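You operate a simulated robot arm through the tools that you are given. There is no shell and no other tool. Be economical: measure what you need, move in short steps, check, and stop when the job is done.

You are at the controls of a simulated robot arm. One attempt, no reset.

Task
Fit radio two with the antenna of its crew colour and make a test call.
Fine: screw it tight before switching on at medium volume; switch off after the call; keep off the antenna while calling.

The check looks at the end state, three seconds after you hand in, the way a careful person would. Anything else that was tipped, shoved, dropped, spilled or broken makes it a failure.

Robot
A 7-joint arm with a two-finger parallel gripper on a trunk, on a base that drives. Base frame: it is fixed to the floor where the robot stands at the start and does not move with it; the origin is under the middle of the robot, x ahead of it, y to its left, z up; the surface under the hand at the start is at about z = 800. Lengths are in mm, angles in degrees, forces in N, time in s.
Its first joint turns from -166.0 to 166.0 degrees. Places, roughly: radio [-1750, 2250, 750]. Payload 3.43 kg.
The tool frame sits at the grasp point between the pads (the TCP): z along the fingers, y along the line on which they close. The tips reach 30 mm beyond it. Largest opening 94 mm; finger width 28, thickness 10; the body of the gripper, 50 by 96 mm, starts 55 mm behind the TCP.
Orientation is told as [roll, pitch, yaw] about the base's x, y, z axes, in that order, counted from this pose: with the fingers straight down and closing along the base's y, the tool's x points along the base's -x, its y along +y and its z along -z.

Tools
- The arm moves only by the tool nudge_tool. Its argument "rows" is a list of rows, each a list of 7 numbers: the shift along the base's x, y, z in mm, then the turn, a rotation vector about the base's x, y, z in degrees, then the closure in counts, from 0 (fully open) to 255 (shut). In form: [[dx, dy, dz, ax, ay, az, claw], ...]. A call has 1 to 12 rows; each row is the pose to reach, as a shift and turn from the pose commanded when the call began. A row lasts 0.2 s, in which the tool goes at most 50 mm and 8.6 degrees; a call with a longer step from one row to the next is refused whole, and so is a gripper value outside its range. A pose out of reach is approached as far as the arm can. The call stops where the force on the tool passes 90 N (or 10 N more than at its start, if that is more) or the arm is blocked; 0.2 s more then pass. The fingers move at their own pace (about 45 mm/s each) and stop on an object; they squeeze with about 39 N. The grip force told is the motor's: it shows also when the fingers shut on nothing. Time passes only in rows, and 0.2 s behind the last, so rows that repeat a pose let the fingers close. The reply holds the time, the measured pose of the TCP, the force on the tool along the base axes, the opening and the grip force, in the units named above and with some noise, with the torque about the TCP (base axes, N m) and any sound that the robot's microphone picked up.
- Cameras (640 x 400 px; columns grow to the right, rows downward): "scene" is now at [33.1, 246.1, 1393.8]; the picture's right is [-0.04, -1.00, 0.00], its down [-0.49, 0.02, -0.87] and it looks along [0.87, -0.03, -0.49] (base axes); focal length 256 px, centre (320, 200). "wrist" rides on the gripper at [76, 14, -103] in the tool frame; the picture's right is [-0.18, 0.98, 0.00], its down [-0.75, -0.14, -0.64] and it looks along [-0.63, -0.12, 0.77] (tool axes); focal length 243 px, centre (320, 200). There is no depth. A picture from a camera that has moved, and an enlarged one, comes with that camera's place and axes in the base frame and with its lens.
- grab_frame(camera): a new picture of that camera. No time passes.
- steer(legs): drives the robot by 1 to 6 legs, each [ahead, turn to the left] in mm and degrees, along the robot's own axes; the way and the turn of a leg run together, so that a leg with both is an arc; at most 1500 mm and 180 degrees a leg. The arm and the cameras ride along, it lands a little off, and it stops where it bumps. It gives what a move gives.
- head_to(pan, tilt): turns the head with the scene camera to pan (to the left, within 120 degrees either way) and tilt (down, from -29 to 69), counted from straight ahead of the robot. It gives what a move gives.
- zoom(camera, box): a new picture of the part [left, top, right, bottom] of that camera's present view, enlarged. No time passes.
- hand_in(): hands the job in; it is judged then, once.

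Go step by step. Nothing tells you exact positions but the pictures and the camera data: compare them with the known pose of the tool, close in by small moves and look again before you grip or let go. The budget is 120 turns and 98 pictures, counting those below and the enlarged ones. Unless the task says otherwise, let go and move clear before handing in, and close with one line.

The tools are called after "Emit:" by a JSON object that holds its "fn" and its "kwargs". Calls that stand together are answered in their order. nudge_tool: Moves the arm, as the interface text tells. Its arguments: {"type":"object","properties":{"rows":{"type":"array"}},"required":["rows"]} The other tools are called the same way: steer (legs) drives the base; head_to (pan, tilt) turns the head that bears the scene camera; grab_frame (camera) takes a picture; zoom (camera, box) takes an enlarged picture of a part of a camera's view; hand_in () hands the job in.

At the start:

```text
time: 0.0
position: [487.8, 355.9, 1237.7]
tcp_rot: [0.0, 0.0, -0.4]
force: [-0.4, 0.0, 0.5]
moment: [0.01, 0.01, -0.02]
opening: 94.0
gripper_force: 0.0
robot x, y, heading: [0.2, 14.3, 0.3]
head pan, tilt: [-2.1, 29.2]
```

scene: 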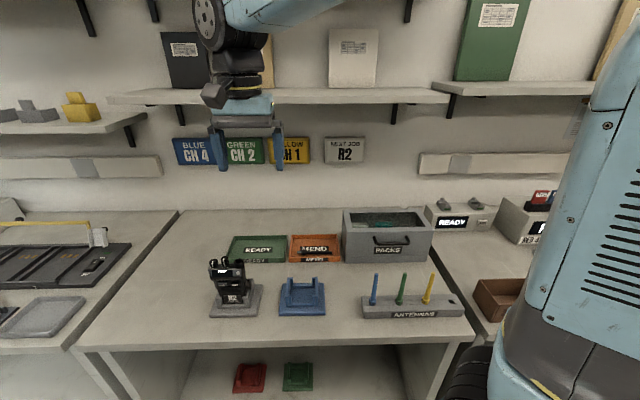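
wrist: 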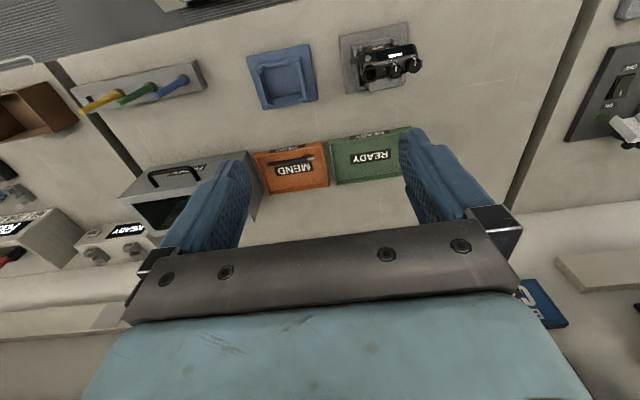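

I see a bench ahead with a radio labelled R2, coloured antennas in a rack, and wall cards with colour/channel. I'll look closer at the details first.

Emit:
{"fn": "zoom", "kwargs": {"camera": "scene", "box": [180, 230, 340, 330]}}

Emit:
{"fn": "zoom", "kwargs": {"camera": "scene", "box": [160, 120, 380, 260]}}

Emit:
{"fn": "zoom", "kwargs": {"camera": "scene", "box": [340, 190, 580, 340]}}

```text
4.00 times, centred on (260, 280) of scene
camera zoom: at [33.1, 246.1, 1393.8], right [-0.04, -1.0, 0.0], down [-0.49, 0.02, -0.87], along [0.87, -0.03, -0.49], focal length 1024 px, centre (560, -120)
```

zoom: 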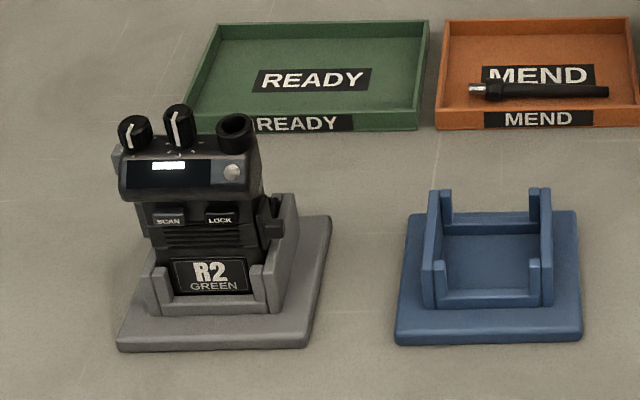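

```text
2.86 times, centred on (270, 190) of scene
camera zoom: at [33.1, 246.1, 1393.8], right [-0.04, -1.0, 0.0], down [-0.49, 0.02, -0.87], along [0.87, -0.03, -0.49], focal length 732 px, centre (463, 229)
```

zoom: 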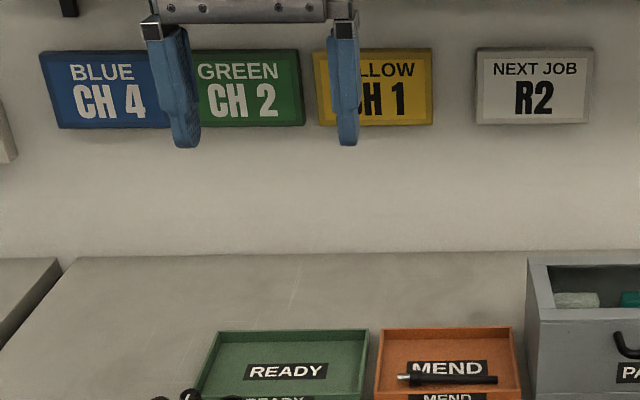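

```text
2.67 times, centred on (460, 265) of scene
camera zoom: at [33.1, 246.1, 1393.8], right [-0.04, -1.0, 0.0], down [-0.49, 0.02, -0.87], along [0.87, -0.03, -0.49], focal length 683 px, centre (-53, 27)
```

zoom: 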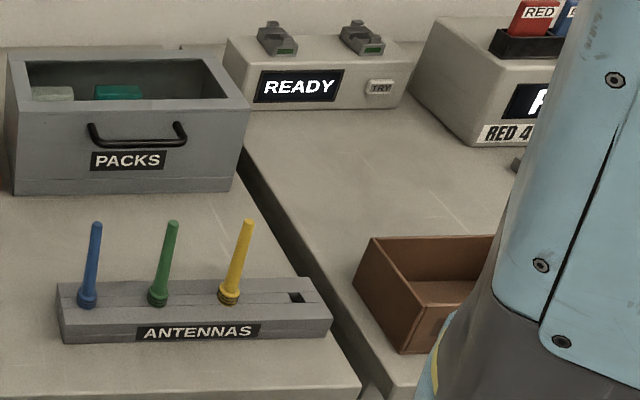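

Radio R2 is marked GREEN; the green antenna is in the rack. The listed "radio" place lies behind-left, so I look over there too.

Emit:
{"fn": "head_to", "kwargs": {"pan": 118, "tilt": 15}}

Emit:
{"fn": "grab_frame", "kwargs": {"camera": "scene"}}

```text
time: 2.0
position: [487.0, 356.4, 1237.5]
tcp_rot: [0.0, 0.0, -0.6]
force: [0.9, -0.8, 0.3]
moment: [0.0, 0.01, 0.0]
opening: 94.1
gripper_force: 0.1
robot x, y, heading: [1.9, 12.5, 0.4]
head pan, tilt: [118.0, 15.0]
```

```text
92 pictures are left
camera scene: at [-101.3, 332.1, 1416.8], right [0.88, 0.47, 0.0], down [0.12, -0.23, -0.97], along [-0.45, 0.85, -0.26], focal length 256 px, centre (320, 200)
```

scene: 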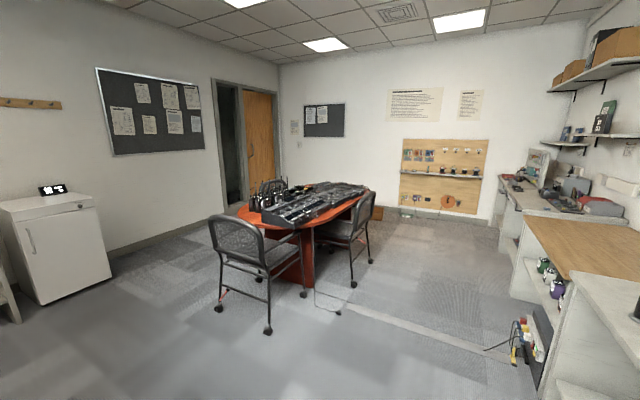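

Emit:
{"fn": "zoom", "kwargs": {"camera": "scene", "box": [220, 165, 380, 265]}}

Emit:
{"fn": "zoom", "kwargs": {"camera": "scene", "box": [380, 80, 500, 220]}}

Emit:
{"fn": "zoom", "kwargs": {"camera": "scene", "box": [500, 50, 640, 250]}}

```text
4.00 times, centred on (300, 215) of scene
camera zoom: at [-101.3, 332.1, 1416.8], right [0.88, 0.47, 0.0], down [0.12, -0.23, -0.97], along [-0.45, 0.85, -0.26], focal length 1024 px, centre (400, 140)
```

zoom: 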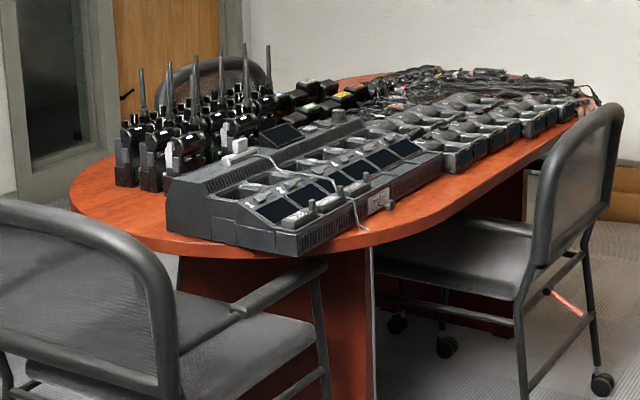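

```text
2.86 times, centred on (440, 150) of scene
camera zoom: at [-101.3, 332.1, 1416.8], right [0.88, 0.47, 0.0], down [0.12, -0.23, -0.97], along [-0.45, 0.85, -0.26], focal length 732 px, centre (-23, 343)
```

zoom: 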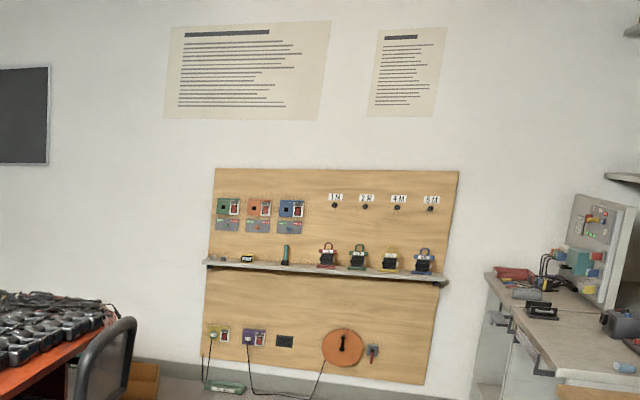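

```text
2.00 times, centred on (570, 150) of scene
camera zoom: at [-101.3, 332.1, 1416.8], right [0.88, 0.47, 0.0], down [0.12, -0.23, -0.97], along [-0.45, 0.85, -0.26], focal length 512 px, centre (-180, 300)
```

zoom: 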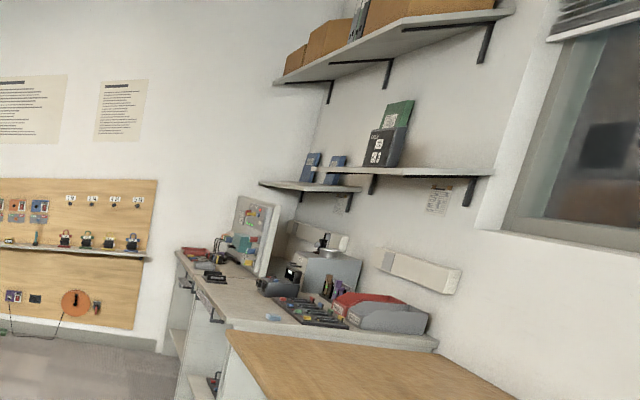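

The far table is just scenery; R2 on this bench is the job. The antenna rack is a bit too near (~465 mm), so I back up 150 mm and look again.

Emit:
{"fn": "steer", "kwargs": {"legs": [[-150, 0]]}}

Emit:
{"fn": "head_to", "kwargs": {"pan": 10, "tilt": 42}}

Emit:
{"fn": "grab_frame", "kwargs": {"camera": "scene"}}

Emit:
{"fn": "grab_frame", "kwargs": {"camera": "wrist"}}

```text
time: 3.4
position: [332.6, 359.2, 1237.8]
tcp_rot: [0.0, -0.1, -0.3]
force: [0.4, 0.3, 0.3]
moment: [0.0, -0.02, 0.01]
opening: 93.7
gripper_force: 0.1
robot x, y, heading: [-154.7, 14.3, 0.3]
head pan, tilt: [118.0, 15.0]
```

```text
time: 5.2
position: [332.8, 359.0, 1237.9]
tcp_rot: [0.1, 0.0, -0.2]
force: [1.0, 0.2, -0.7]
moment: [0.0, -0.01, -0.01]
opening: 94.0
gripper_force: 0.1
robot x, y, heading: [-154.9, 10.8, -0.0]
head pan, tilt: [10.0, 42.0]
```

```text
88 pictures are left
camera scene: at [-129.9, 263.9, 1374.3], right [0.18, -0.98, 0.0], down [-0.66, -0.12, -0.74], along [0.73, 0.13, -0.67], focal length 256 px, centre (320, 200)
```

scene: 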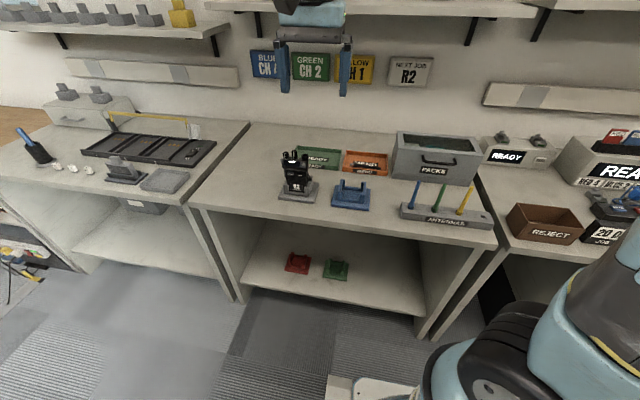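

```text
87 pictures are left
camera wrist: at [255.0, 372.8, 1340.7], right [0.19, 0.98, 0.0], down [0.75, -0.14, 0.64], along [0.63, -0.12, -0.77], focal length 243 px, centre (320, 200)
```

wrist: 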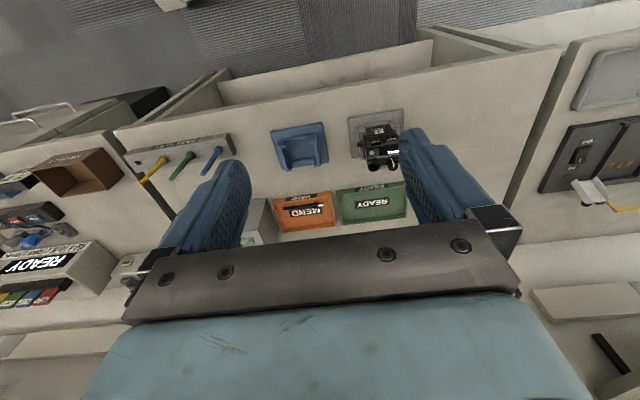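

Emit:
{"fn": "zoom", "kwargs": {"camera": "scene", "box": [272, 145, 336, 205]}}

Emit:
{"fn": "zoom", "kwargs": {"camera": "scene", "box": [395, 170, 500, 235]}}

```text
6.67 times, centred on (304, 175) of scene
camera zoom: at [-129.9, 263.9, 1374.3], right [0.18, -0.98, 0.0], down [-0.66, -0.12, -0.74], along [0.73, 0.13, -0.67], focal length 1707 px, centre (427, 367)
```

zoom: 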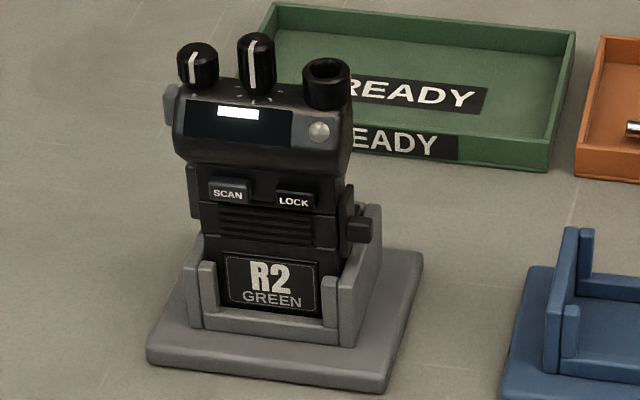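

```text
6.10 times, centred on (448, 202) of scene
camera zoom: at [-129.9, 263.9, 1374.3], right [0.18, -0.98, 0.0], down [-0.66, -0.12, -0.74], along [0.73, 0.13, -0.67], focal length 1561 px, centre (-457, 185)
```

zoom: 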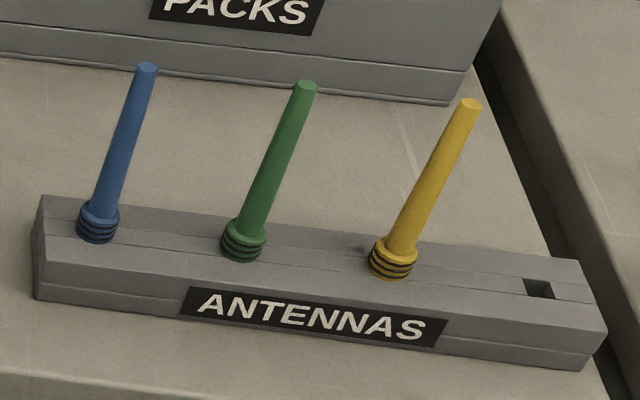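

Radio top is near (520, 430, 950). I bring the wrist camera over it for a close look at knobs and buttons.

Emit:
{"fn": "nudge_tool", "kwargs": {"rows": [[18, 15, -30, 0, 0, 0, 0], [36, 30, -60, 0, 0, 0, 0], [54, 45, -90, 0, 0, 0, 0], [72, 60, -120, 0, 0, 0, 0], [90, 74, -150, 0, 0, 0, 0], [106, 87, -178, 0, 0, 0, 0]]}}

Emit:
{"fn": "grab_frame", "kwargs": {"camera": "wrist"}}

Emit:
{"fn": "grab_frame", "kwargs": {"camera": "scene"}}

```text
time: 6.7
position: [441.7, 446.0, 1058.5]
tcp_rot: [-0.1, -0.1, -0.1]
force: [-0.1, -1.1, 0.7]
moment: [0.03, -0.04, 0.02]
opening: 94.2
gripper_force: 0.1
robot x, y, heading: [-155.0, 12.4, 0.2]
head pan, tilt: [10.0, 42.0]
```

```text
84 pictures are left
camera wrist: at [363.3, 460.4, 1161.0], right [0.19, 0.98, 0.0], down [0.75, -0.14, 0.64], along [0.63, -0.12, -0.77], focal length 243 px, centre (320, 200)
```

wrist: 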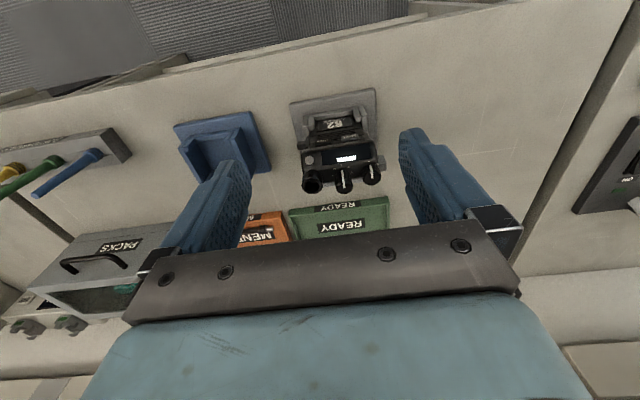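

```text
83 pictures are left
camera scene: at [-130.2, 263.6, 1374.3], right [0.18, -0.98, 0.0], down [-0.66, -0.12, -0.74], along [0.73, 0.13, -0.67], focal length 256 px, centre (320, 200)
```

scene: 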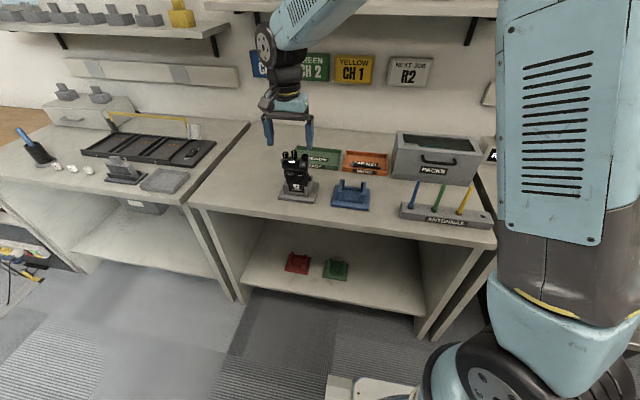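

Emit:
{"fn": "zoom", "kwargs": {"camera": "wrist", "box": [280, 80, 400, 200]}}

```text
3.33 times, centred on (340, 140) of wrist
camera zoom: at [363.3, 460.4, 1161.0], right [0.19, 0.98, 0.0], down [0.75, -0.14, 0.64], along [0.63, -0.12, -0.77], focal length 809 px, centre (253, 400)
```

zoom: 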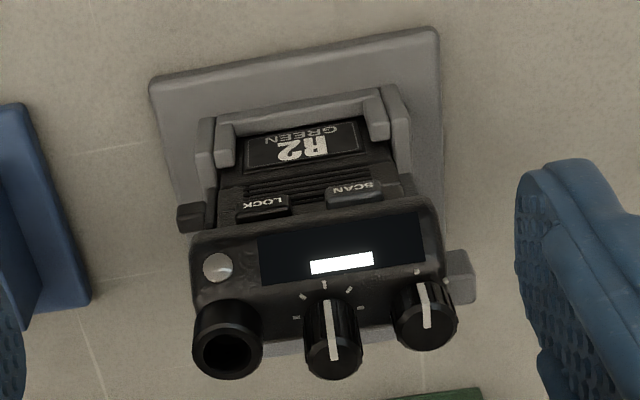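

Emit:
{"fn": "zoom", "kwargs": {"camera": "wrist", "box": [300, 140, 388, 200]}}

Emit:
{"fn": "zoom", "kwargs": {"camera": "scene", "box": [276, 146, 316, 176]}}

```text
6.67 times, centred on (344, 170) of wrist
camera zoom: at [363.3, 460.4, 1161.0], right [0.19, 0.98, 0.0], down [0.75, -0.14, 0.64], along [0.63, -0.12, -0.77], focal length 1618 px, centre (160, 400)
```

zoom: 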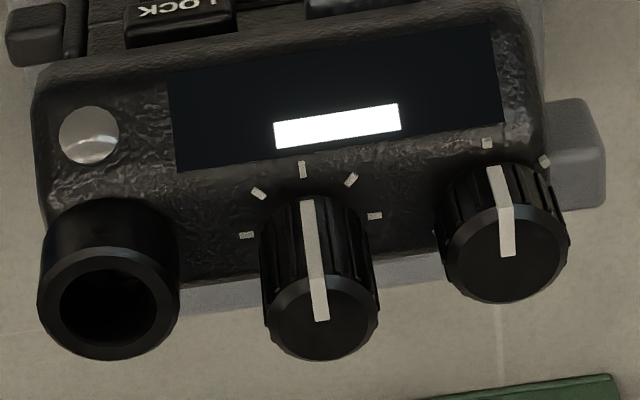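

```text
13.33 times, centred on (296, 161) of scene
camera zoom: at [-130.2, 263.6, 1374.3], right [0.18, -0.98, 0.0], down [-0.66, -0.12, -0.74], along [0.73, 0.13, -0.67], focal length 3415 px, centre (640, 720)
```

zoom: 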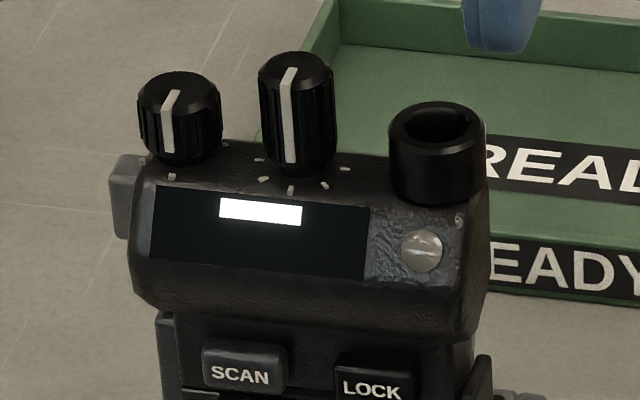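

Emit:
{"fn": "nudge_tool", "kwargs": {"rows": [[18, 1, 0, 0, 8, 0, 0], [36, 2, 0, 0, 16, 0, 0], [54, 3, 0, 0, 24, 0, 0], [70, 3, 0, 0, 32, 0, 0]]}}

Emit:
{"fn": "zoom", "kwargs": {"camera": "wrist", "box": [240, 120, 400, 220]}}

```text
time: 7.7
position: [510.0, 447.5, 1058.9]
tcp_rot: [0.1, 32.2, -0.2]
force: [-0.3, -0.6, 1.1]
moment: [0.01, -0.06, 0.02]
opening: 93.9
gripper_force: 0.0
robot x, y, heading: [-154.8, 11.9, 0.5]
head pan, tilt: [10.0, 42.0]
```

```text
4.00 times, centred on (320, 170) of wrist
camera zoom: at [498.7, 461.5, 1186.3], right [0.16, 0.98, -0.1], down [0.98, -0.14, 0.14], along [0.13, -0.12, -0.98], focal length 970 px, centre (320, 320)
```

zoom: 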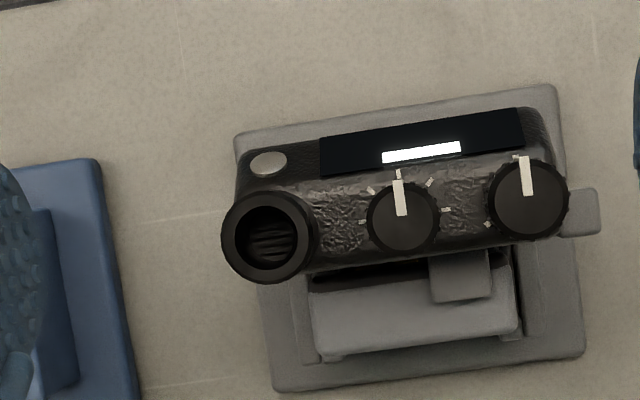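

Emit:
{"fn": "zoom", "kwargs": {"camera": "wrist", "box": [325, 150, 395, 190]}}

```text
9.14 times, centred on (360, 170) of wrist
camera zoom: at [498.7, 461.5, 1186.3], right [0.16, 0.98, -0.1], down [0.98, -0.14, 0.14], along [0.13, -0.12, -0.98], focal length 2218 px, centre (-46, 474)
```

zoom: 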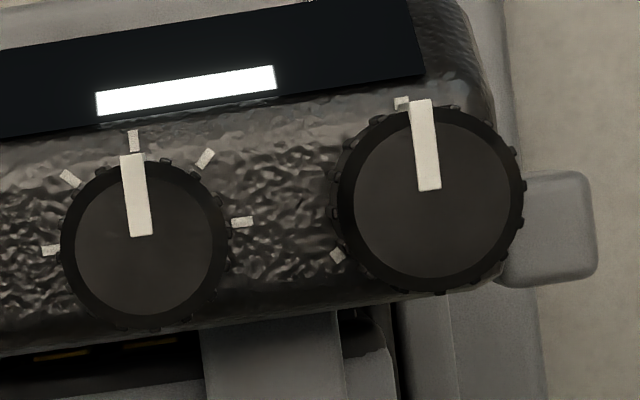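

Two knobs are clear: middle with 5 ticks (channel, at centre), left with 3 ticks (volume/power). The grey side button is likely the PTT. First the antenna: green one is around (478, 23), base z≈830, top ≈930. I level the tool and move over there.

Emit:
{"fn": "nudge_tool", "kwargs": {"rows": [[0, 0, 15, 0, -8, 0, 0], [-8, -45, 25, 0, -16, 0, 0], [-16, -90, 30, 0, -24, 0, 0], [-32, -135, 30, 0, -32, 0, 0], [-32, -180, 30, 0, -32, 0, 0], [-32, -225, 30, 0, -32, 0, 0], [-32, -270, 30, 0, -32, 0, 0], [-32, -315, 30, 0, -32, 0, 0]]}}

Emit:
{"fn": "nudge_tool", "kwargs": {"rows": [[0, -10, 0, 0, 0, 8, 0], [0, -20, 0, 0, 0, 16, 0], [0, -30, 0, 0, 0, 24, 0], [0, -40, 0, 0, 0, 32, 0], [0, -50, 0, 0, 0, 40, 0], [0, -60, 0, 0, 0, 48, 0], [0, -70, 0, 0, 0, 56, 0], [0, -80, 0, 0, 0, 64, 0], [0, -90, 0, 0, 0, 72, 0], [0, -100, 0, 0, 0, 80, 0], [0, -108, 0, 0, 0, 88, 0], [0, -108, 0, 0, 0, 90, 0]]}}

Emit:
{"fn": "grab_frame", "kwargs": {"camera": "wrist"}}

Emit:
{"fn": "grab_frame", "kwargs": {"camera": "scene"}}

```text
time: 9.4
position: [471.2, 132.7, 1088.4]
tcp_rot: [0.0, 0.0, -0.1]
force: [-0.5, -0.3, 0.1]
moment: [-0.04, -0.01, -0.01]
opening: 94.1
gripper_force: 0.1
robot x, y, heading: [-148.0, 12.6, 0.3]
head pan, tilt: [10.0, 42.0]
```

```text
time: 12.1
position: [475.2, 24.9, 1090.2]
tcp_rot: [-0.1, 0.0, 89.9]
force: [0.2, -0.8, -1.5]
moment: [0.02, 0.01, 0.01]
opening: 93.7
gripper_force: 0.1
robot x, y, heading: [-159.1, 12.0, 0.4]
head pan, tilt: [10.0, 42.0]
```

```text
77 pictures are left
camera wrist: at [460.1, -50.9, 1193.4], right [-0.98, 0.18, 0.0], down [0.14, 0.75, 0.64], along [0.12, 0.63, -0.77], focal length 243 px, centre (320, 200)
```

wrist: 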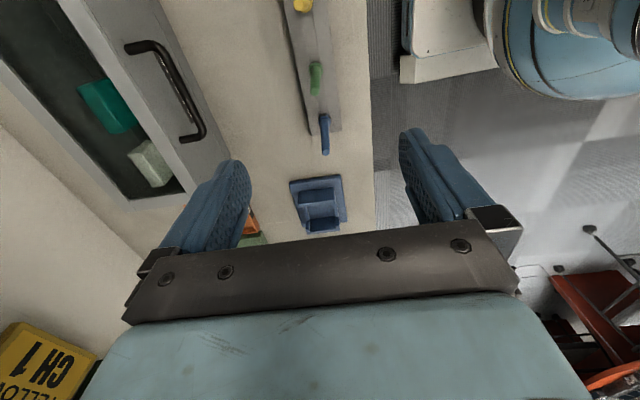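

```text
76 pictures are left
camera scene: at [-129.7, 263.9, 1374.3], right [0.18, -0.98, 0.0], down [-0.66, -0.12, -0.74], along [0.73, 0.13, -0.67], focal length 256 px, centre (320, 200)
```

scene: 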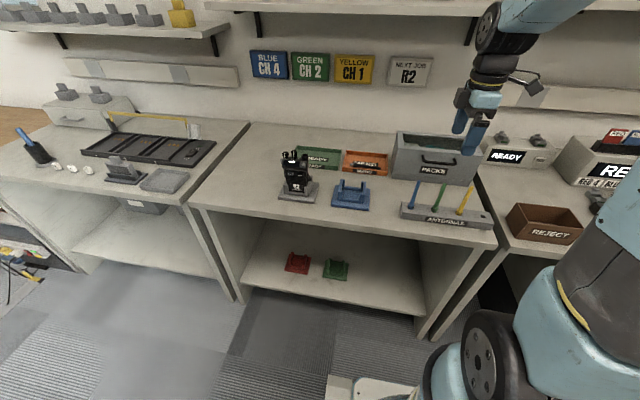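

Emit:
{"fn": "zoom", "kwargs": {"camera": "wrist", "box": [270, 20, 370, 120]}}

Emit:
{"fn": "zoom", "kwargs": {"camera": "scene", "box": [395, 165, 500, 235]}}

```text
4.00 times, centred on (320, 70) of wrist
camera zoom: at [460.1, -50.9, 1193.4], right [-0.98, 0.18, 0.0], down [0.14, 0.75, 0.64], along [0.12, 0.63, -0.77], focal length 970 px, centre (320, 720)
```

zoom: 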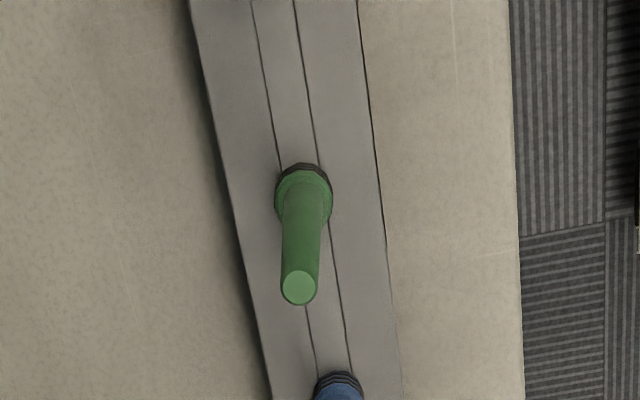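

```text
5.71 times, centred on (448, 200) of scene
camera zoom: at [-129.7, 263.9, 1374.3], right [0.18, -0.98, 0.0], down [-0.66, -0.12, -0.74], along [0.73, 0.13, -0.67], focal length 1463 px, centre (-409, 200)
```

zoom: 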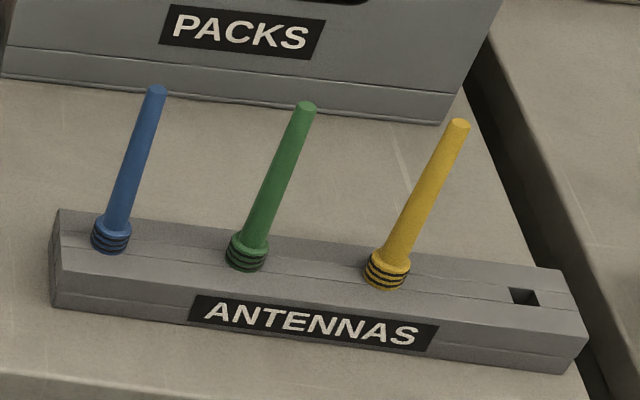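

Green antenna stands vertical at about (480, 21), top z≈930. I descend with the fingers half open to z≈890.

Emit:
{"fn": "nudge_tool", "kwargs": {"rows": [[5, -4, -30, 0, 0, 0, 110], [5, -4, -65, 0, 0, 0, 110], [5, -4, -100, 0, 0, 0, 110], [5, -4, -130, 0, 0, 0, 110]]}}

Emit:
{"fn": "grab_frame", "kwargs": {"camera": "wrist"}}

Emit:
{"fn": "zoom", "kwargs": {"camera": "scene", "box": [395, 105, 500, 235]}}

```text
time: 13.1
position: [482.7, 20.2, 961.4]
tcp_rot: [0.0, -0.1, 89.9]
force: [-0.3, -0.1, 0.3]
moment: [-0.02, 0.02, 0.01]
opening: 53.5
gripper_force: 0.1
robot x, y, heading: [-153.1, 14.1, 0.2]
head pan, tilt: [10.0, 42.0]
```

```text
73 pictures are left
camera wrist: at [466.6, -56.2, 1064.0], right [-0.98, 0.19, 0.0], down [0.14, 0.75, 0.64], along [0.12, 0.63, -0.77], focal length 243 px, centre (320, 200)
```

wrist: 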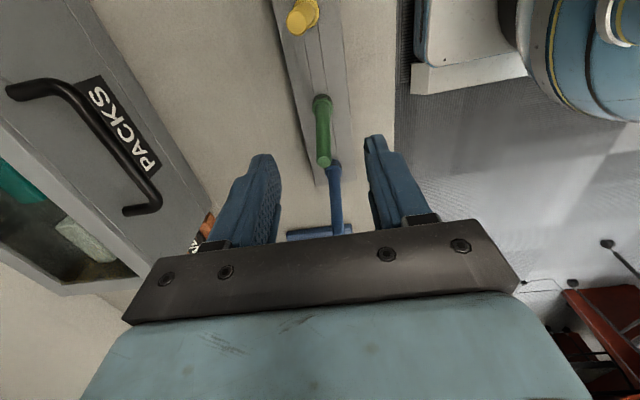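

```text
3.08 times, centred on (448, 170) of scene
camera zoom: at [-130.1, 263.9, 1374.3], right [0.18, -0.98, 0.0], down [-0.66, -0.12, -0.74], along [0.73, 0.13, -0.67], focal length 788 px, centre (-72, 292)
```

zoom: 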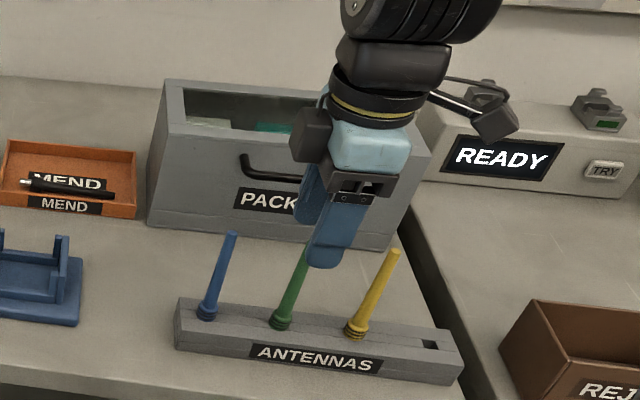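

Emit:
{"fn": "nudge_tool", "kwargs": {"rows": [[-2, 1, -25, 0, 0, 0, 110], [-2, 1, -50, 0, 0, 0, 110], [-2, 1, -72, 0, 0, 0, 110], [-2, 1, -72, 0, 0, 0, 110]]}}

Emit:
{"fn": "grab_frame", "kwargs": {"camera": "wrist"}}

```text
time: 14.1
position: [478.2, 24.5, 889.4]
tcp_rot: [0.0, 0.0, 89.8]
force: [-0.4, -0.4, -0.8]
moment: [-0.01, -0.02, -0.05]
opening: 53.6
gripper_force: 0.0
robot x, y, heading: [-150.6, 14.2, 0.3]
head pan, tilt: [10.0, 42.0]
```

```text
71 pictures are left
camera wrist: at [464.7, -52.9, 991.8], right [-0.98, 0.19, 0.0], down [0.14, 0.75, 0.64], along [0.12, 0.63, -0.77], focal length 243 px, centre (320, 200)
```

wrist: 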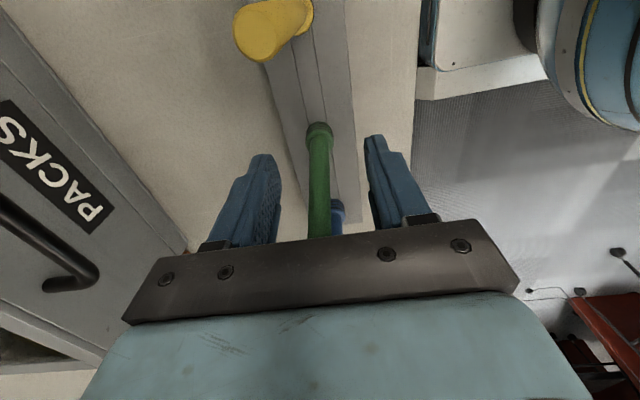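

The antenna stands between the fingers. Close on it.

Emit:
{"fn": "nudge_tool", "kwargs": {"rows": [[0, 0, 0, 0, 0, 0, 150], [0, 0, 0, 0, 0, 0, 200], [0, 0, 0, 0, 0, 0, 255], [0, 0, 0, 0, 0, 0, 255], [0, 0, 0, 0, 0, 0, 255]]}}

Emit:
{"fn": "nudge_tool", "kwargs": {"rows": [[0, 0, 15, 0, 0, 0, 255], [0, 0, 35, 0, 0, 0, 255], [0, 0, 60, 0, 0, 0, 255], [0, 0, 90, 0, 0, 0, 255], [0, 0, 125, 0, 0, 0, 255], [0, 0, 160, 0, 0, 0, 255]]}}

Emit:
{"fn": "grab_frame", "kwargs": {"camera": "wrist"}}

Emit:
{"fn": "zoom", "kwargs": {"camera": "scene", "box": [395, 105, 500, 235]}}

```text
time: 15.2
position: [481.3, 24.3, 888.6]
tcp_rot: [0.1, 0.0, 89.8]
force: [-0.5, 0.1, 0.2]
moment: [0.0, 0.0, 0.01]
opening: 10.2
gripper_force: 38.8
robot x, y, heading: [-151.4, 13.9, 0.6]
head pan, tilt: [10.0, 42.0]
```

```text
time: 16.6
position: [479.2, 22.1, 1050.9]
tcp_rot: [0.1, 0.0, 89.9]
force: [0.5, 0.1, -0.2]
moment: [0.01, 0.0, 0.03]
opening: 9.9
gripper_force: 39.1
robot x, y, heading: [-154.3, 10.9, 0.0]
head pan, tilt: [10.0, 42.0]
```

```text
70 pictures are left
camera wrist: at [464.1, -53.8, 1153.5], right [-0.98, 0.19, 0.0], down [0.14, 0.75, 0.64], along [0.12, 0.63, -0.77], focal length 243 px, centre (320, 200)
```

wrist: 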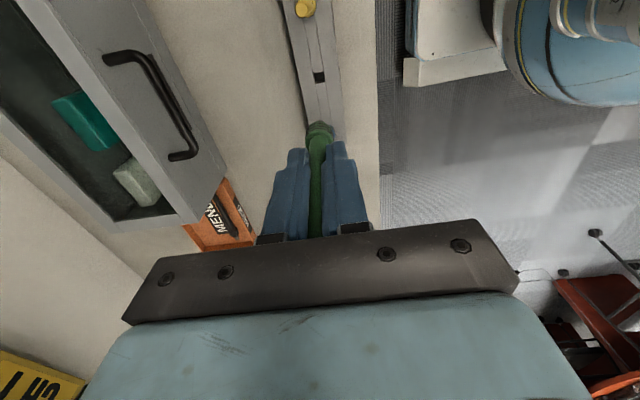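

```text
3.08 times, centred on (448, 170) of scene
camera zoom: at [-129.4, 263.8, 1374.3], right [0.18, -0.98, 0.0], down [-0.66, -0.12, -0.74], along [0.73, 0.13, -0.67], focal length 788 px, centre (-72, 292)
```

zoom: 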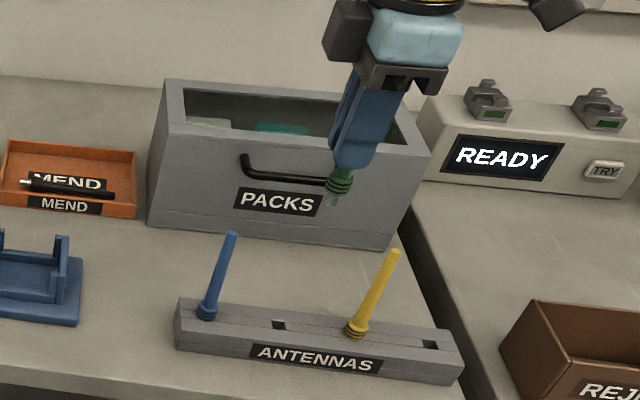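

Antenna out cleanly. Moving it over the radio's socket.

Emit:
{"fn": "nudge_tool", "kwargs": {"rows": [[0, 0, 30, 0, 0, 0, 255], [3, 45, 40, 0, 0, 0, 255], [6, 90, 40, 0, 0, 0, 255], [9, 135, 40, 0, 0, 0, 255], [12, 180, 40, 0, 0, 0, 255], [15, 225, 40, 0, 0, 0, 255], [18, 270, 40, 0, 0, 0, 255], [21, 310, 40, 0, 0, 0, 255], [24, 350, 40, 0, 0, 0, 255], [27, 385, 40, 0, 0, 0, 255], [29, 400, 40, 0, 0, 0, 255], [29, 400, 40, 0, 0, 0, 255]]}}

Emit:
{"fn": "grab_frame", "kwargs": {"camera": "wrist"}}

Emit:
{"fn": "zoom", "kwargs": {"camera": "scene", "box": [256, 105, 352, 205]}}

```text
time: 19.2
position: [506.1, 422.4, 1087.6]
tcp_rot: [0.0, 0.0, 89.8]
force: [0.7, -0.8, 0.0]
moment: [-0.01, 0.04, 0.01]
opening: 9.9
gripper_force: 38.9
robot x, y, heading: [-152.1, 10.1, 0.3]
head pan, tilt: [10.0, 42.0]
```

```text
68 pictures are left
camera wrist: at [490.8, 345.2, 1190.5], right [-0.98, 0.19, 0.0], down [0.14, 0.75, 0.64], along [0.12, 0.63, -0.77], focal length 243 px, centre (320, 200)
```

wrist: 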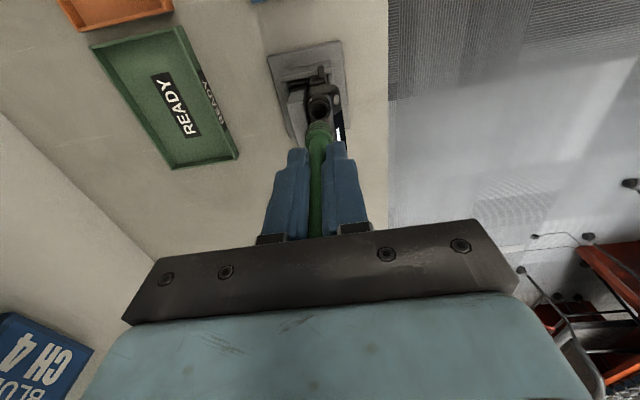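

```text
4.00 times, centred on (304, 155) of scene
camera zoom: at [-129.6, 263.9, 1374.3], right [0.18, -0.98, 0.0], down [-0.66, -0.12, -0.74], along [0.73, 0.13, -0.67], focal length 1024 px, centre (384, 380)
```

zoom: 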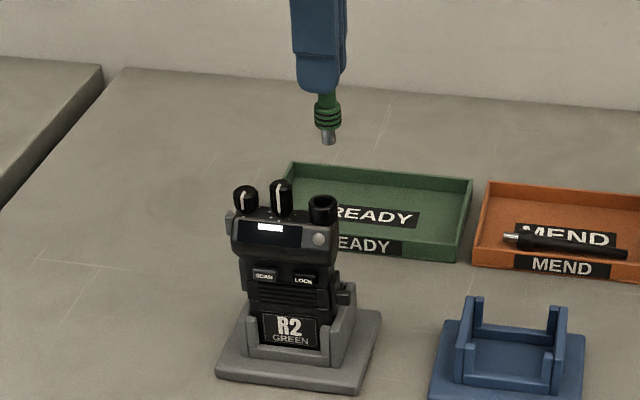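

Emit:
{"fn": "zoom", "kwargs": {"camera": "wrist", "box": [270, 40, 370, 160]}}

Emit:
{"fn": "zoom", "kwargs": {"camera": "scene", "box": [306, 115, 366, 165]}}

```text
3.33 times, centred on (320, 100) of wrist
camera zoom: at [490.8, 345.2, 1190.5], right [-0.98, 0.19, 0.0], down [0.14, 0.75, 0.64], along [0.12, 0.63, -0.77], focal length 809 px, centre (320, 533)
```

zoom: 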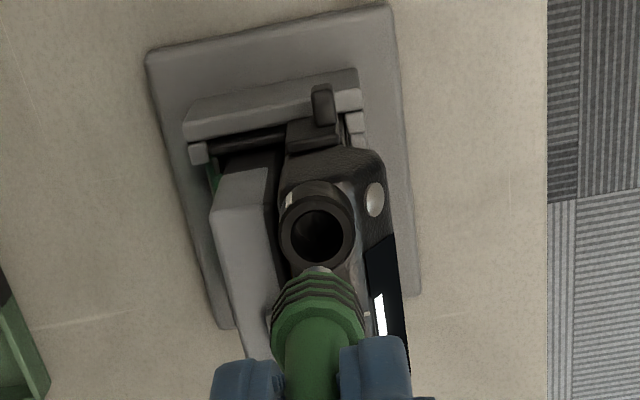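

```text
8.00 times, centred on (336, 140) of scene
camera zoom: at [-129.6, 263.9, 1374.3], right [0.18, -0.98, 0.0], down [-0.66, -0.12, -0.74], along [0.73, 0.13, -0.67], focal length 2049 px, centre (192, 680)
```

zoom: 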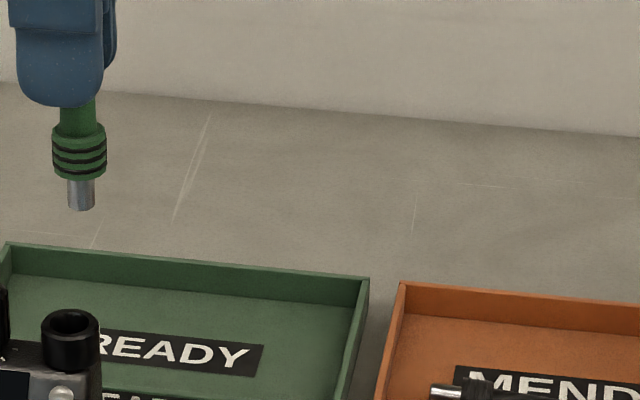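

Stud tip is about (505, 419, 1011), socket rim about (507, 425, 960). I shift +2, +6 and lower to just above, then compare.

Emit:
{"fn": "nudge_tool", "kwargs": {"rows": [[2, 6, -10, 0, 0, 0, 255], [2, 6, -25, 0, 0, 0, 255], [2, 6, -38, 0, 0, 0, 255], [2, 6, -38, 0, 0, 0, 255]]}}

Emit:
{"fn": "zoom", "kwargs": {"camera": "wrist", "box": [270, 50, 370, 150]}}

Emit:
{"fn": "zoom", "kwargs": {"camera": "scene", "box": [280, 125, 340, 175]}}

```text
time: 20.2
position: [510.0, 427.5, 1049.8]
tcp_rot: [0.0, 0.0, 89.9]
force: [0.0, -0.3, -1.1]
moment: [-0.02, 0.02, 0.01]
opening: 10.1
gripper_force: 38.9
robot x, y, heading: [-153.6, 12.3, 0.4]
head pan, tilt: [10.0, 42.0]
```

```text
4.00 times, centred on (320, 100) of wrist
camera zoom: at [494.0, 351.0, 1152.8], right [-0.98, 0.19, 0.0], down [0.14, 0.75, 0.64], along [0.12, 0.63, -0.77], focal length 970 px, centre (320, 600)
```

zoom: 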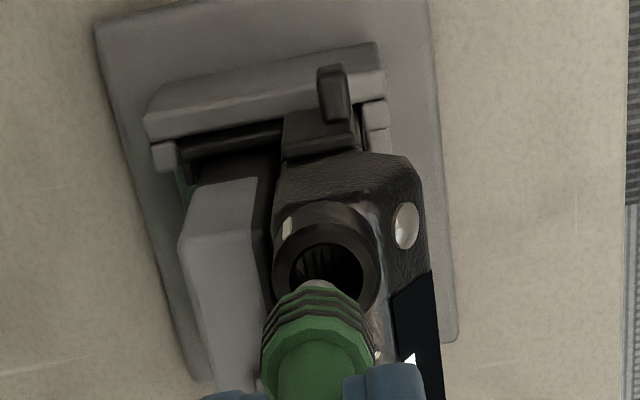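

```text
8.00 times, centred on (310, 150) of scene
camera zoom: at [-129.6, 263.9, 1374.3], right [0.18, -0.98, 0.0], down [-0.66, -0.12, -0.74], along [0.73, 0.13, -0.67], focal length 2049 px, centre (400, 600)
```

zoom: 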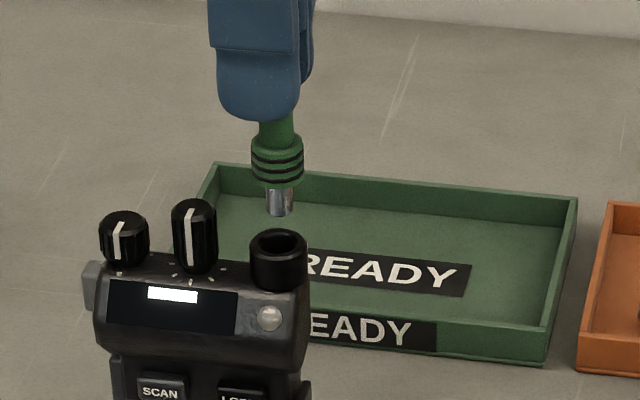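

Nearly aligned; shift −1 x, +1 y and lower gently, watching force.

Emit:
{"fn": "nudge_tool", "kwargs": {"rows": [[-1, 1, 0, 0, 0, 0, 255], [-1, 1, -6, 0, 0, 0, 255], [-1, 1, -10, 0, 0, 0, 255], [-1, 1, -14, 0, 0, 0, 255], [-1, 1, -17, 0, 0, 0, 255]]}}

Emit:
{"fn": "zoom", "kwargs": {"camera": "wrist", "box": [270, 50, 370, 150]}}

Emit:
{"fn": "zoom", "kwargs": {"camera": "scene", "box": [280, 125, 340, 175]}}

```text
time: 21.4
position: [509.0, 430.2, 1033.1]
tcp_rot: [0.0, -0.1, 89.9]
force: [0.1, -0.6, 0.3]
moment: [-0.04, 0.04, -0.02]
opening: 10.4
gripper_force: 38.6
robot x, y, heading: [-149.7, 10.4, 0.4]
head pan, tilt: [10.0, 42.0]
```

```text
4.00 times, centred on (320, 100) of wrist
camera zoom: at [493.5, 353.3, 1134.7], right [-0.98, 0.19, 0.0], down [0.14, 0.75, 0.64], along [0.12, 0.63, -0.77], focal length 970 px, centre (320, 600)
```

zoom: 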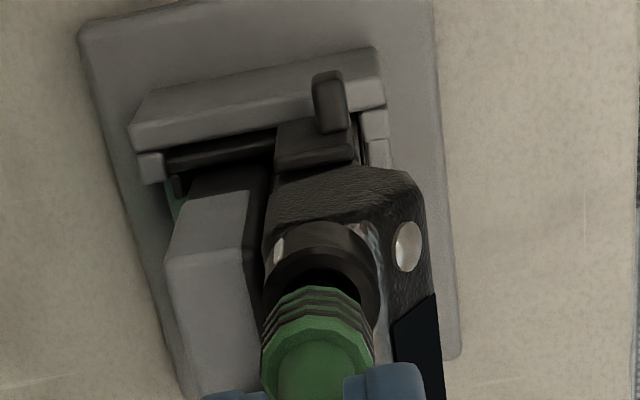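

```text
8.00 times, centred on (310, 150) of scene
camera zoom: at [-129.6, 263.9, 1374.3], right [0.18, -0.98, 0.0], down [-0.66, -0.12, -0.74], along [0.73, 0.13, -0.67], focal length 2049 px, centre (400, 600)
```

zoom: 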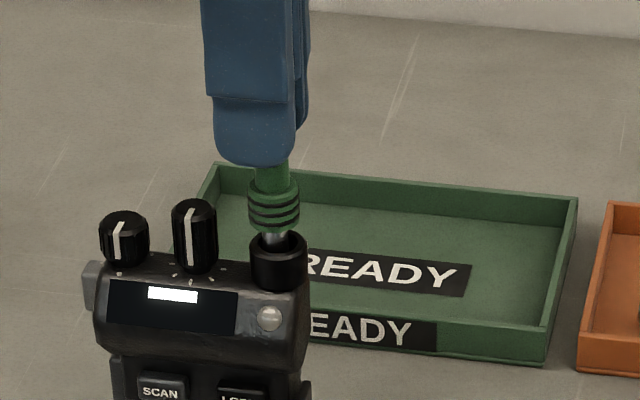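

Emit:
{"fn": "nudge_tool", "kwargs": {"rows": [[-1, -1, 0, 0, 0, 0, 255], [-1, -1, -3, 0, 0, 0, 255], [-1, -1, -6, 0, 0, 0, 255], [-1, -1, -9, 0, 0, 0, 255], [-1, -1, -11, 0, 0, 0, 255]]}}

Emit:
{"fn": "zoom", "kwargs": {"camera": "scene", "box": [280, 125, 340, 175]}}

```text
time: 22.6
position: [506.7, 428.6, 1025.6]
tcp_rot: [-0.3, -0.1, 89.7]
force: [1.2, -7.0, 42.0]
moment: [-0.7, -0.08, 0.03]
opening: 9.7
gripper_force: 38.8
robot x, y, heading: [-153.8, 13.9, 0.2]
head pan, tilt: [10.0, 42.0]
```

```text
8.00 times, centred on (310, 150) of scene
camera zoom: at [-131.2, 262.8, 1374.5], right [0.18, -0.98, 0.0], down [-0.66, -0.12, -0.74], along [0.73, 0.13, -0.67], focal length 2049 px, centre (400, 600)
```

zoom: 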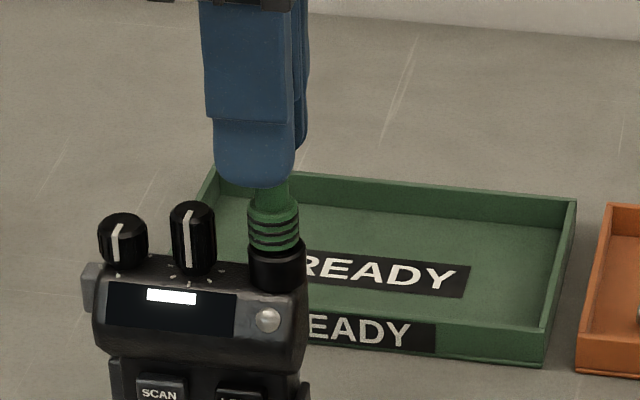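

Stud is in the socket with the collar near the rim. I ease slightly toward −y, then begin turning clockwise.

Emit:
{"fn": "nudge_tool", "kwargs": {"rows": [[0, -1.5, 2, 0, 0, 0, 255], [0, -1.5, 2, 0, 0, -8, 255], [0, -1.5, 2, 0, 0, -16, 255], [0, -1.5, 2, 0, 0, -24, 255], [0, -1.5, 1.5, 0, 0, -32, 255], [0, -1.5, 1.5, 0, 0, -40, 255], [0, -1.5, 1, 0, 0, -48, 255], [0, -1.5, 1, 0, 0, -56, 255], [0, -1.5, 1, 0, 0, -64, 255], [0, -1.5, 1, 0, 0, -72, 255], [0, -1.5, 1, 0, 0, -80, 255], [0, -1.5, 1, 0, 0, -88, 255]]}}

Emit:
{"fn": "zoom", "kwargs": {"camera": "scene", "box": [280, 125, 340, 175]}}

```text
time: 25.2
position: [506.1, 425.4, 1025.5]
tcp_rot: [0.1, -0.1, 1.5]
force: [7.7, -11.8, 49.3]
moment: [-0.33, -0.64, 0.06]
opening: 10.1
gripper_force: 39.1
robot x, y, heading: [-154.4, 13.3, 0.3]
head pan, tilt: [10.0, 42.0]
```

```text
8.00 times, centred on (310, 150) of scene
camera zoom: at [-131.1, 262.5, 1374.6], right [0.18, -0.98, 0.0], down [-0.66, -0.12, -0.74], along [0.73, 0.13, -0.67], focal length 2049 px, centre (400, 600)
```

zoom: 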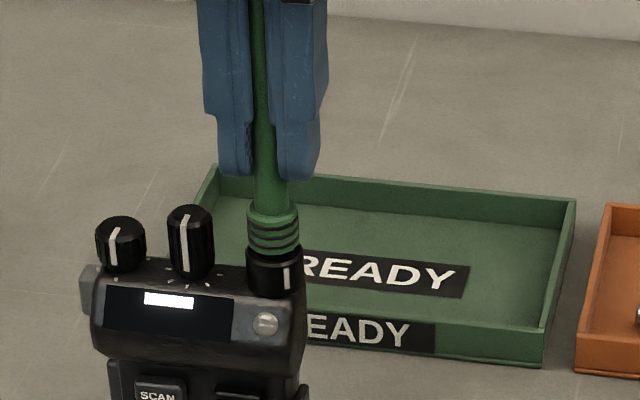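

The socket's sleeve carries a white mark that turned along. I keep turning with less down-force.

Emit:
{"fn": "nudge_tool", "kwargs": {"rows": [[0, 0, 1, 0, 0, -8, 255], [0, 0, 1.5, 0, 0, -16, 255], [0, 0, 1.5, 0, 0, -24, 255], [0, 0, 1.5, 0, 0, -32, 255], [0, 0, 1.5, 0, 0, -40, 255], [0, 0, 1.5, 0, 0, -48, 255], [0, 0, 1.5, 0, 0, -56, 255], [0, 0, 1.5, 0, 0, -64, 255], [0, 0, 1.5, 0, 0, -72, 255], [0, 0, 1.5, 0, 0, -80, 255], [0, 0, 1.5, 0, 0, -88, 255]]}}

Emit:
{"fn": "zoom", "kwargs": {"camera": "scene", "box": [280, 125, 340, 175]}}

Emit:
{"fn": "grab_frame", "kwargs": {"camera": "wrist"}}

```text
time: 27.6
position: [508.3, 427.9, 1024.7]
tcp_rot: [-0.1, 0.1, -86.3]
force: [-2.6, -2.2, -1.0]
moment: [-0.12, 0.15, 0.19]
opening: 10.6
gripper_force: 39.2
robot x, y, heading: [-154.1, 13.1, 0.3]
head pan, tilt: [10.0, 42.0]
```

```text
8.00 times, centred on (310, 150) of scene
camera zoom: at [-129.7, 263.8, 1374.3], right [0.18, -0.98, 0.0], down [-0.66, -0.12, -0.74], along [0.73, 0.13, -0.67], focal length 2049 px, centre (400, 600)
```

zoom: 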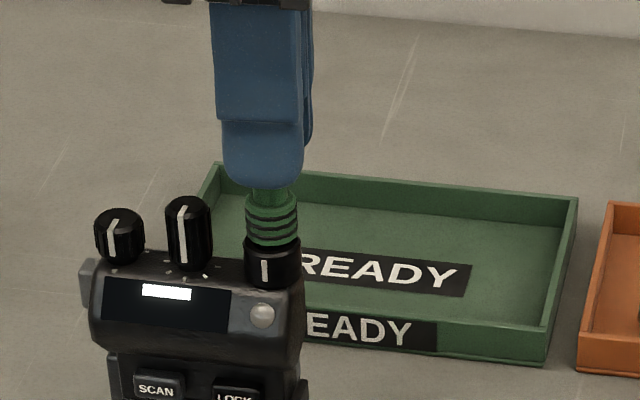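

```text
57 pictures are left
camera wrist: at [516.7, 504.2, 1126.8], right [0.99, -0.12, 0.0], down [-0.09, -0.76, 0.64], along [-0.08, -0.64, -0.77], focal length 243 px, centre (320, 200)
```

wrist: 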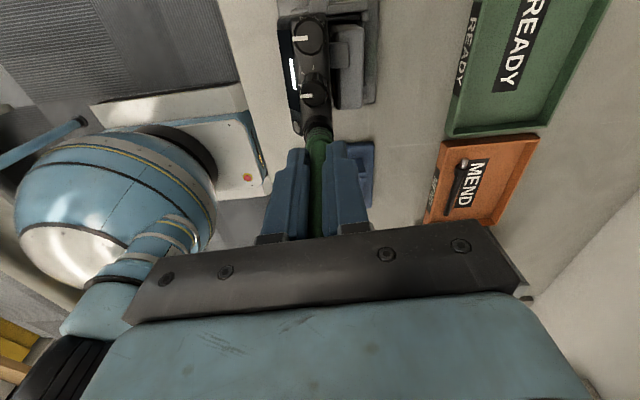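

The thread seems to bind and draw the radio slightly up. I lower 2.5 mm to seat the radio, let go, and look.

Emit:
{"fn": "nudge_tool", "kwargs": {"rows": [[0, 0, -1, 0, 0, 0, 255], [0, 0, -2.5, 0, 0, 0, 255], [0, 0, -2.5, 0, 0, 0, 255]]}}

Emit:
{"fn": "nudge_tool", "kwargs": {"rows": [[0, 0, 0, 0, 0, 0, 200], [0, 0, 0, 0, 0, 0, 150], [0, 0, 0, 0, 0, 0, 120], [0, 0, 0, 0, 0, 0, 120]]}}

Emit:
{"fn": "zoom", "kwargs": {"camera": "scene", "box": [280, 125, 340, 175]}}

```text
time: 28.4
position: [507.8, 427.4, 1024.3]
tcp_rot: [0.1, 0.0, -86.1]
force: [-4.5, -7.2, 21.4]
moment: [-0.14, 0.29, 0.05]
opening: 10.5
gripper_force: 38.8
robot x, y, heading: [-154.9, 14.1, 0.3]
head pan, tilt: [10.0, 42.0]
```

```text
time: 29.4
position: [509.2, 427.8, 1022.4]
tcp_rot: [0.0, 0.0, -86.2]
force: [-0.2, 0.0, -0.6]
moment: [0.04, 0.0, 0.0]
opening: 49.7
gripper_force: 0.1
robot x, y, heading: [-154.8, 16.3, 0.2]
head pan, tilt: [10.0, 42.0]
```

```text
8.00 times, centred on (310, 150) of scene
camera zoom: at [-129.7, 263.9, 1374.3], right [0.18, -0.98, 0.0], down [-0.66, -0.12, -0.74], along [0.73, 0.13, -0.67], focal length 2049 px, centre (400, 600)
```

zoom: 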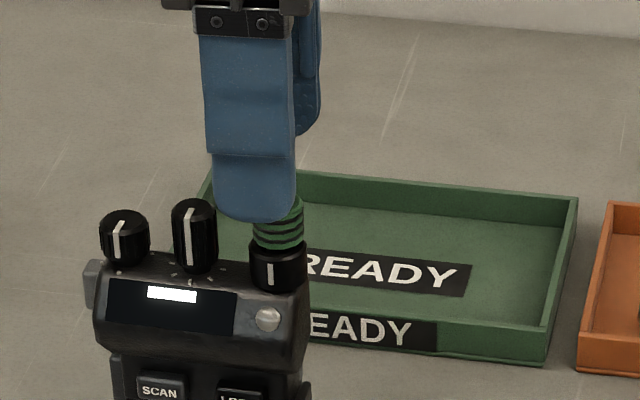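

Radio is seated, antenna in. Rotating the open hand back for another bite.

Emit:
{"fn": "nudge_tool", "kwargs": {"rows": [[0, 0, 0, 0, 0, 8, 120], [0, 0, 0, 0, 0, 16, 120], [0, 0, 0, 0, 0, 24, 120], [0, 0, 0, 0, 0, 32, 120], [0, 0, 0, 0, 0, 40, 120], [0, 0, 0, 0, 0, 48, 120], [0, 0, 0, 0, 0, 56, 120], [0, 0, 0, 0, 0, 64, 120], [0, 0, 0, 0, 0, 72, 120], [0, 0, 0, 0, 0, 80, 120], [0, 0, 0, 0, 0, 88, 120]]}}

Emit:
{"fn": "nudge_tool", "kwargs": {"rows": [[0, 0, 0, 0, 0, 8, 120], [0, 0, 0, 0, 0, 16, 120], [0, 0, 0, 0, 0, 24, 120], [0, 0, 0, 0, 0, 32, 120], [0, 0, 0, 0, 0, 40, 120], [0, 0, 0, 0, 0, 48, 120], [0, 0, 0, 0, 0, 56, 120], [0, 0, 0, 0, 0, 64, 120], [0, 0, 0, 0, 0, 72, 120], [0, 0, 0, 0, 0, 80, 120], [0, 0, 0, 0, 0, 88, 120]]}}

Emit:
{"fn": "grab_frame", "kwargs": {"camera": "wrist"}}

Emit:
{"fn": "zoom", "kwargs": {"camera": "scene", "box": [280, 105, 340, 175]}}

```text
time: 31.9
position: [507.8, 427.5, 1021.5]
tcp_rot: [0.0, 0.0, 2.0]
force: [-0.3, -0.5, -0.6]
moment: [0.01, 0.01, -0.02]
opening: 49.7
gripper_force: 0.0
robot x, y, heading: [-157.8, 10.4, 0.4]
head pan, tilt: [10.0, 42.0]
```

```text
time: 34.2
position: [510.2, 427.0, 1022.0]
tcp_rot: [0.0, 0.1, 90.1]
force: [0.2, 0.5, -0.4]
moment: [-0.02, 0.01, 0.0]
opening: 50.1
gripper_force: 0.1
robot x, y, heading: [-153.1, 12.2, 0.3]
head pan, tilt: [10.0, 42.0]
```

```text
55 pictures are left
camera wrist: at [493.3, 351.4, 1124.0], right [-0.98, 0.18, 0.0], down [0.14, 0.75, 0.64], along [0.12, 0.63, -0.77], focal length 243 px, centre (320, 200)
```

wrist: 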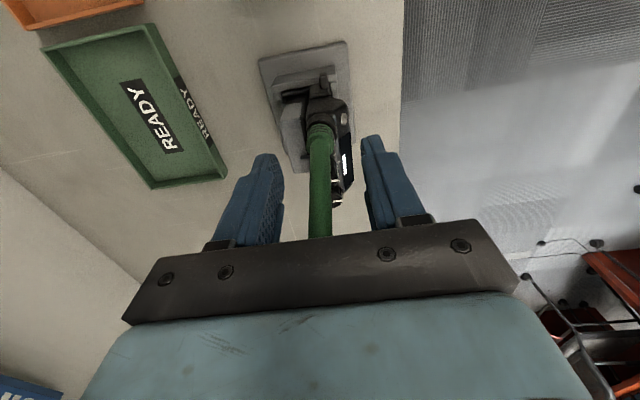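

```text
5.71 times, centred on (310, 140) of scene
camera zoom: at [-129.6, 263.9, 1374.3], right [0.18, -0.98, 0.0], down [-0.66, -0.12, -0.74], along [0.73, 0.13, -0.67], focal length 1463 px, centre (377, 543)
```

zoom: 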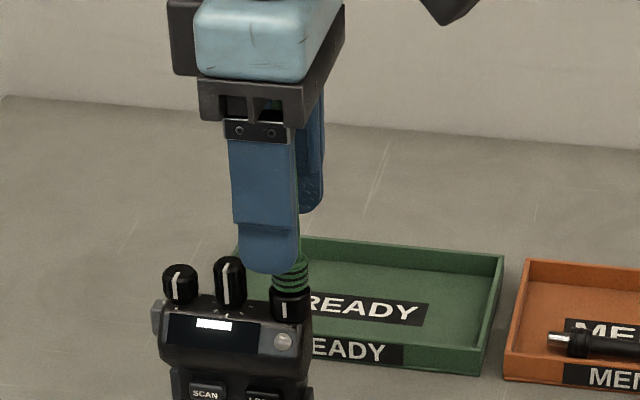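

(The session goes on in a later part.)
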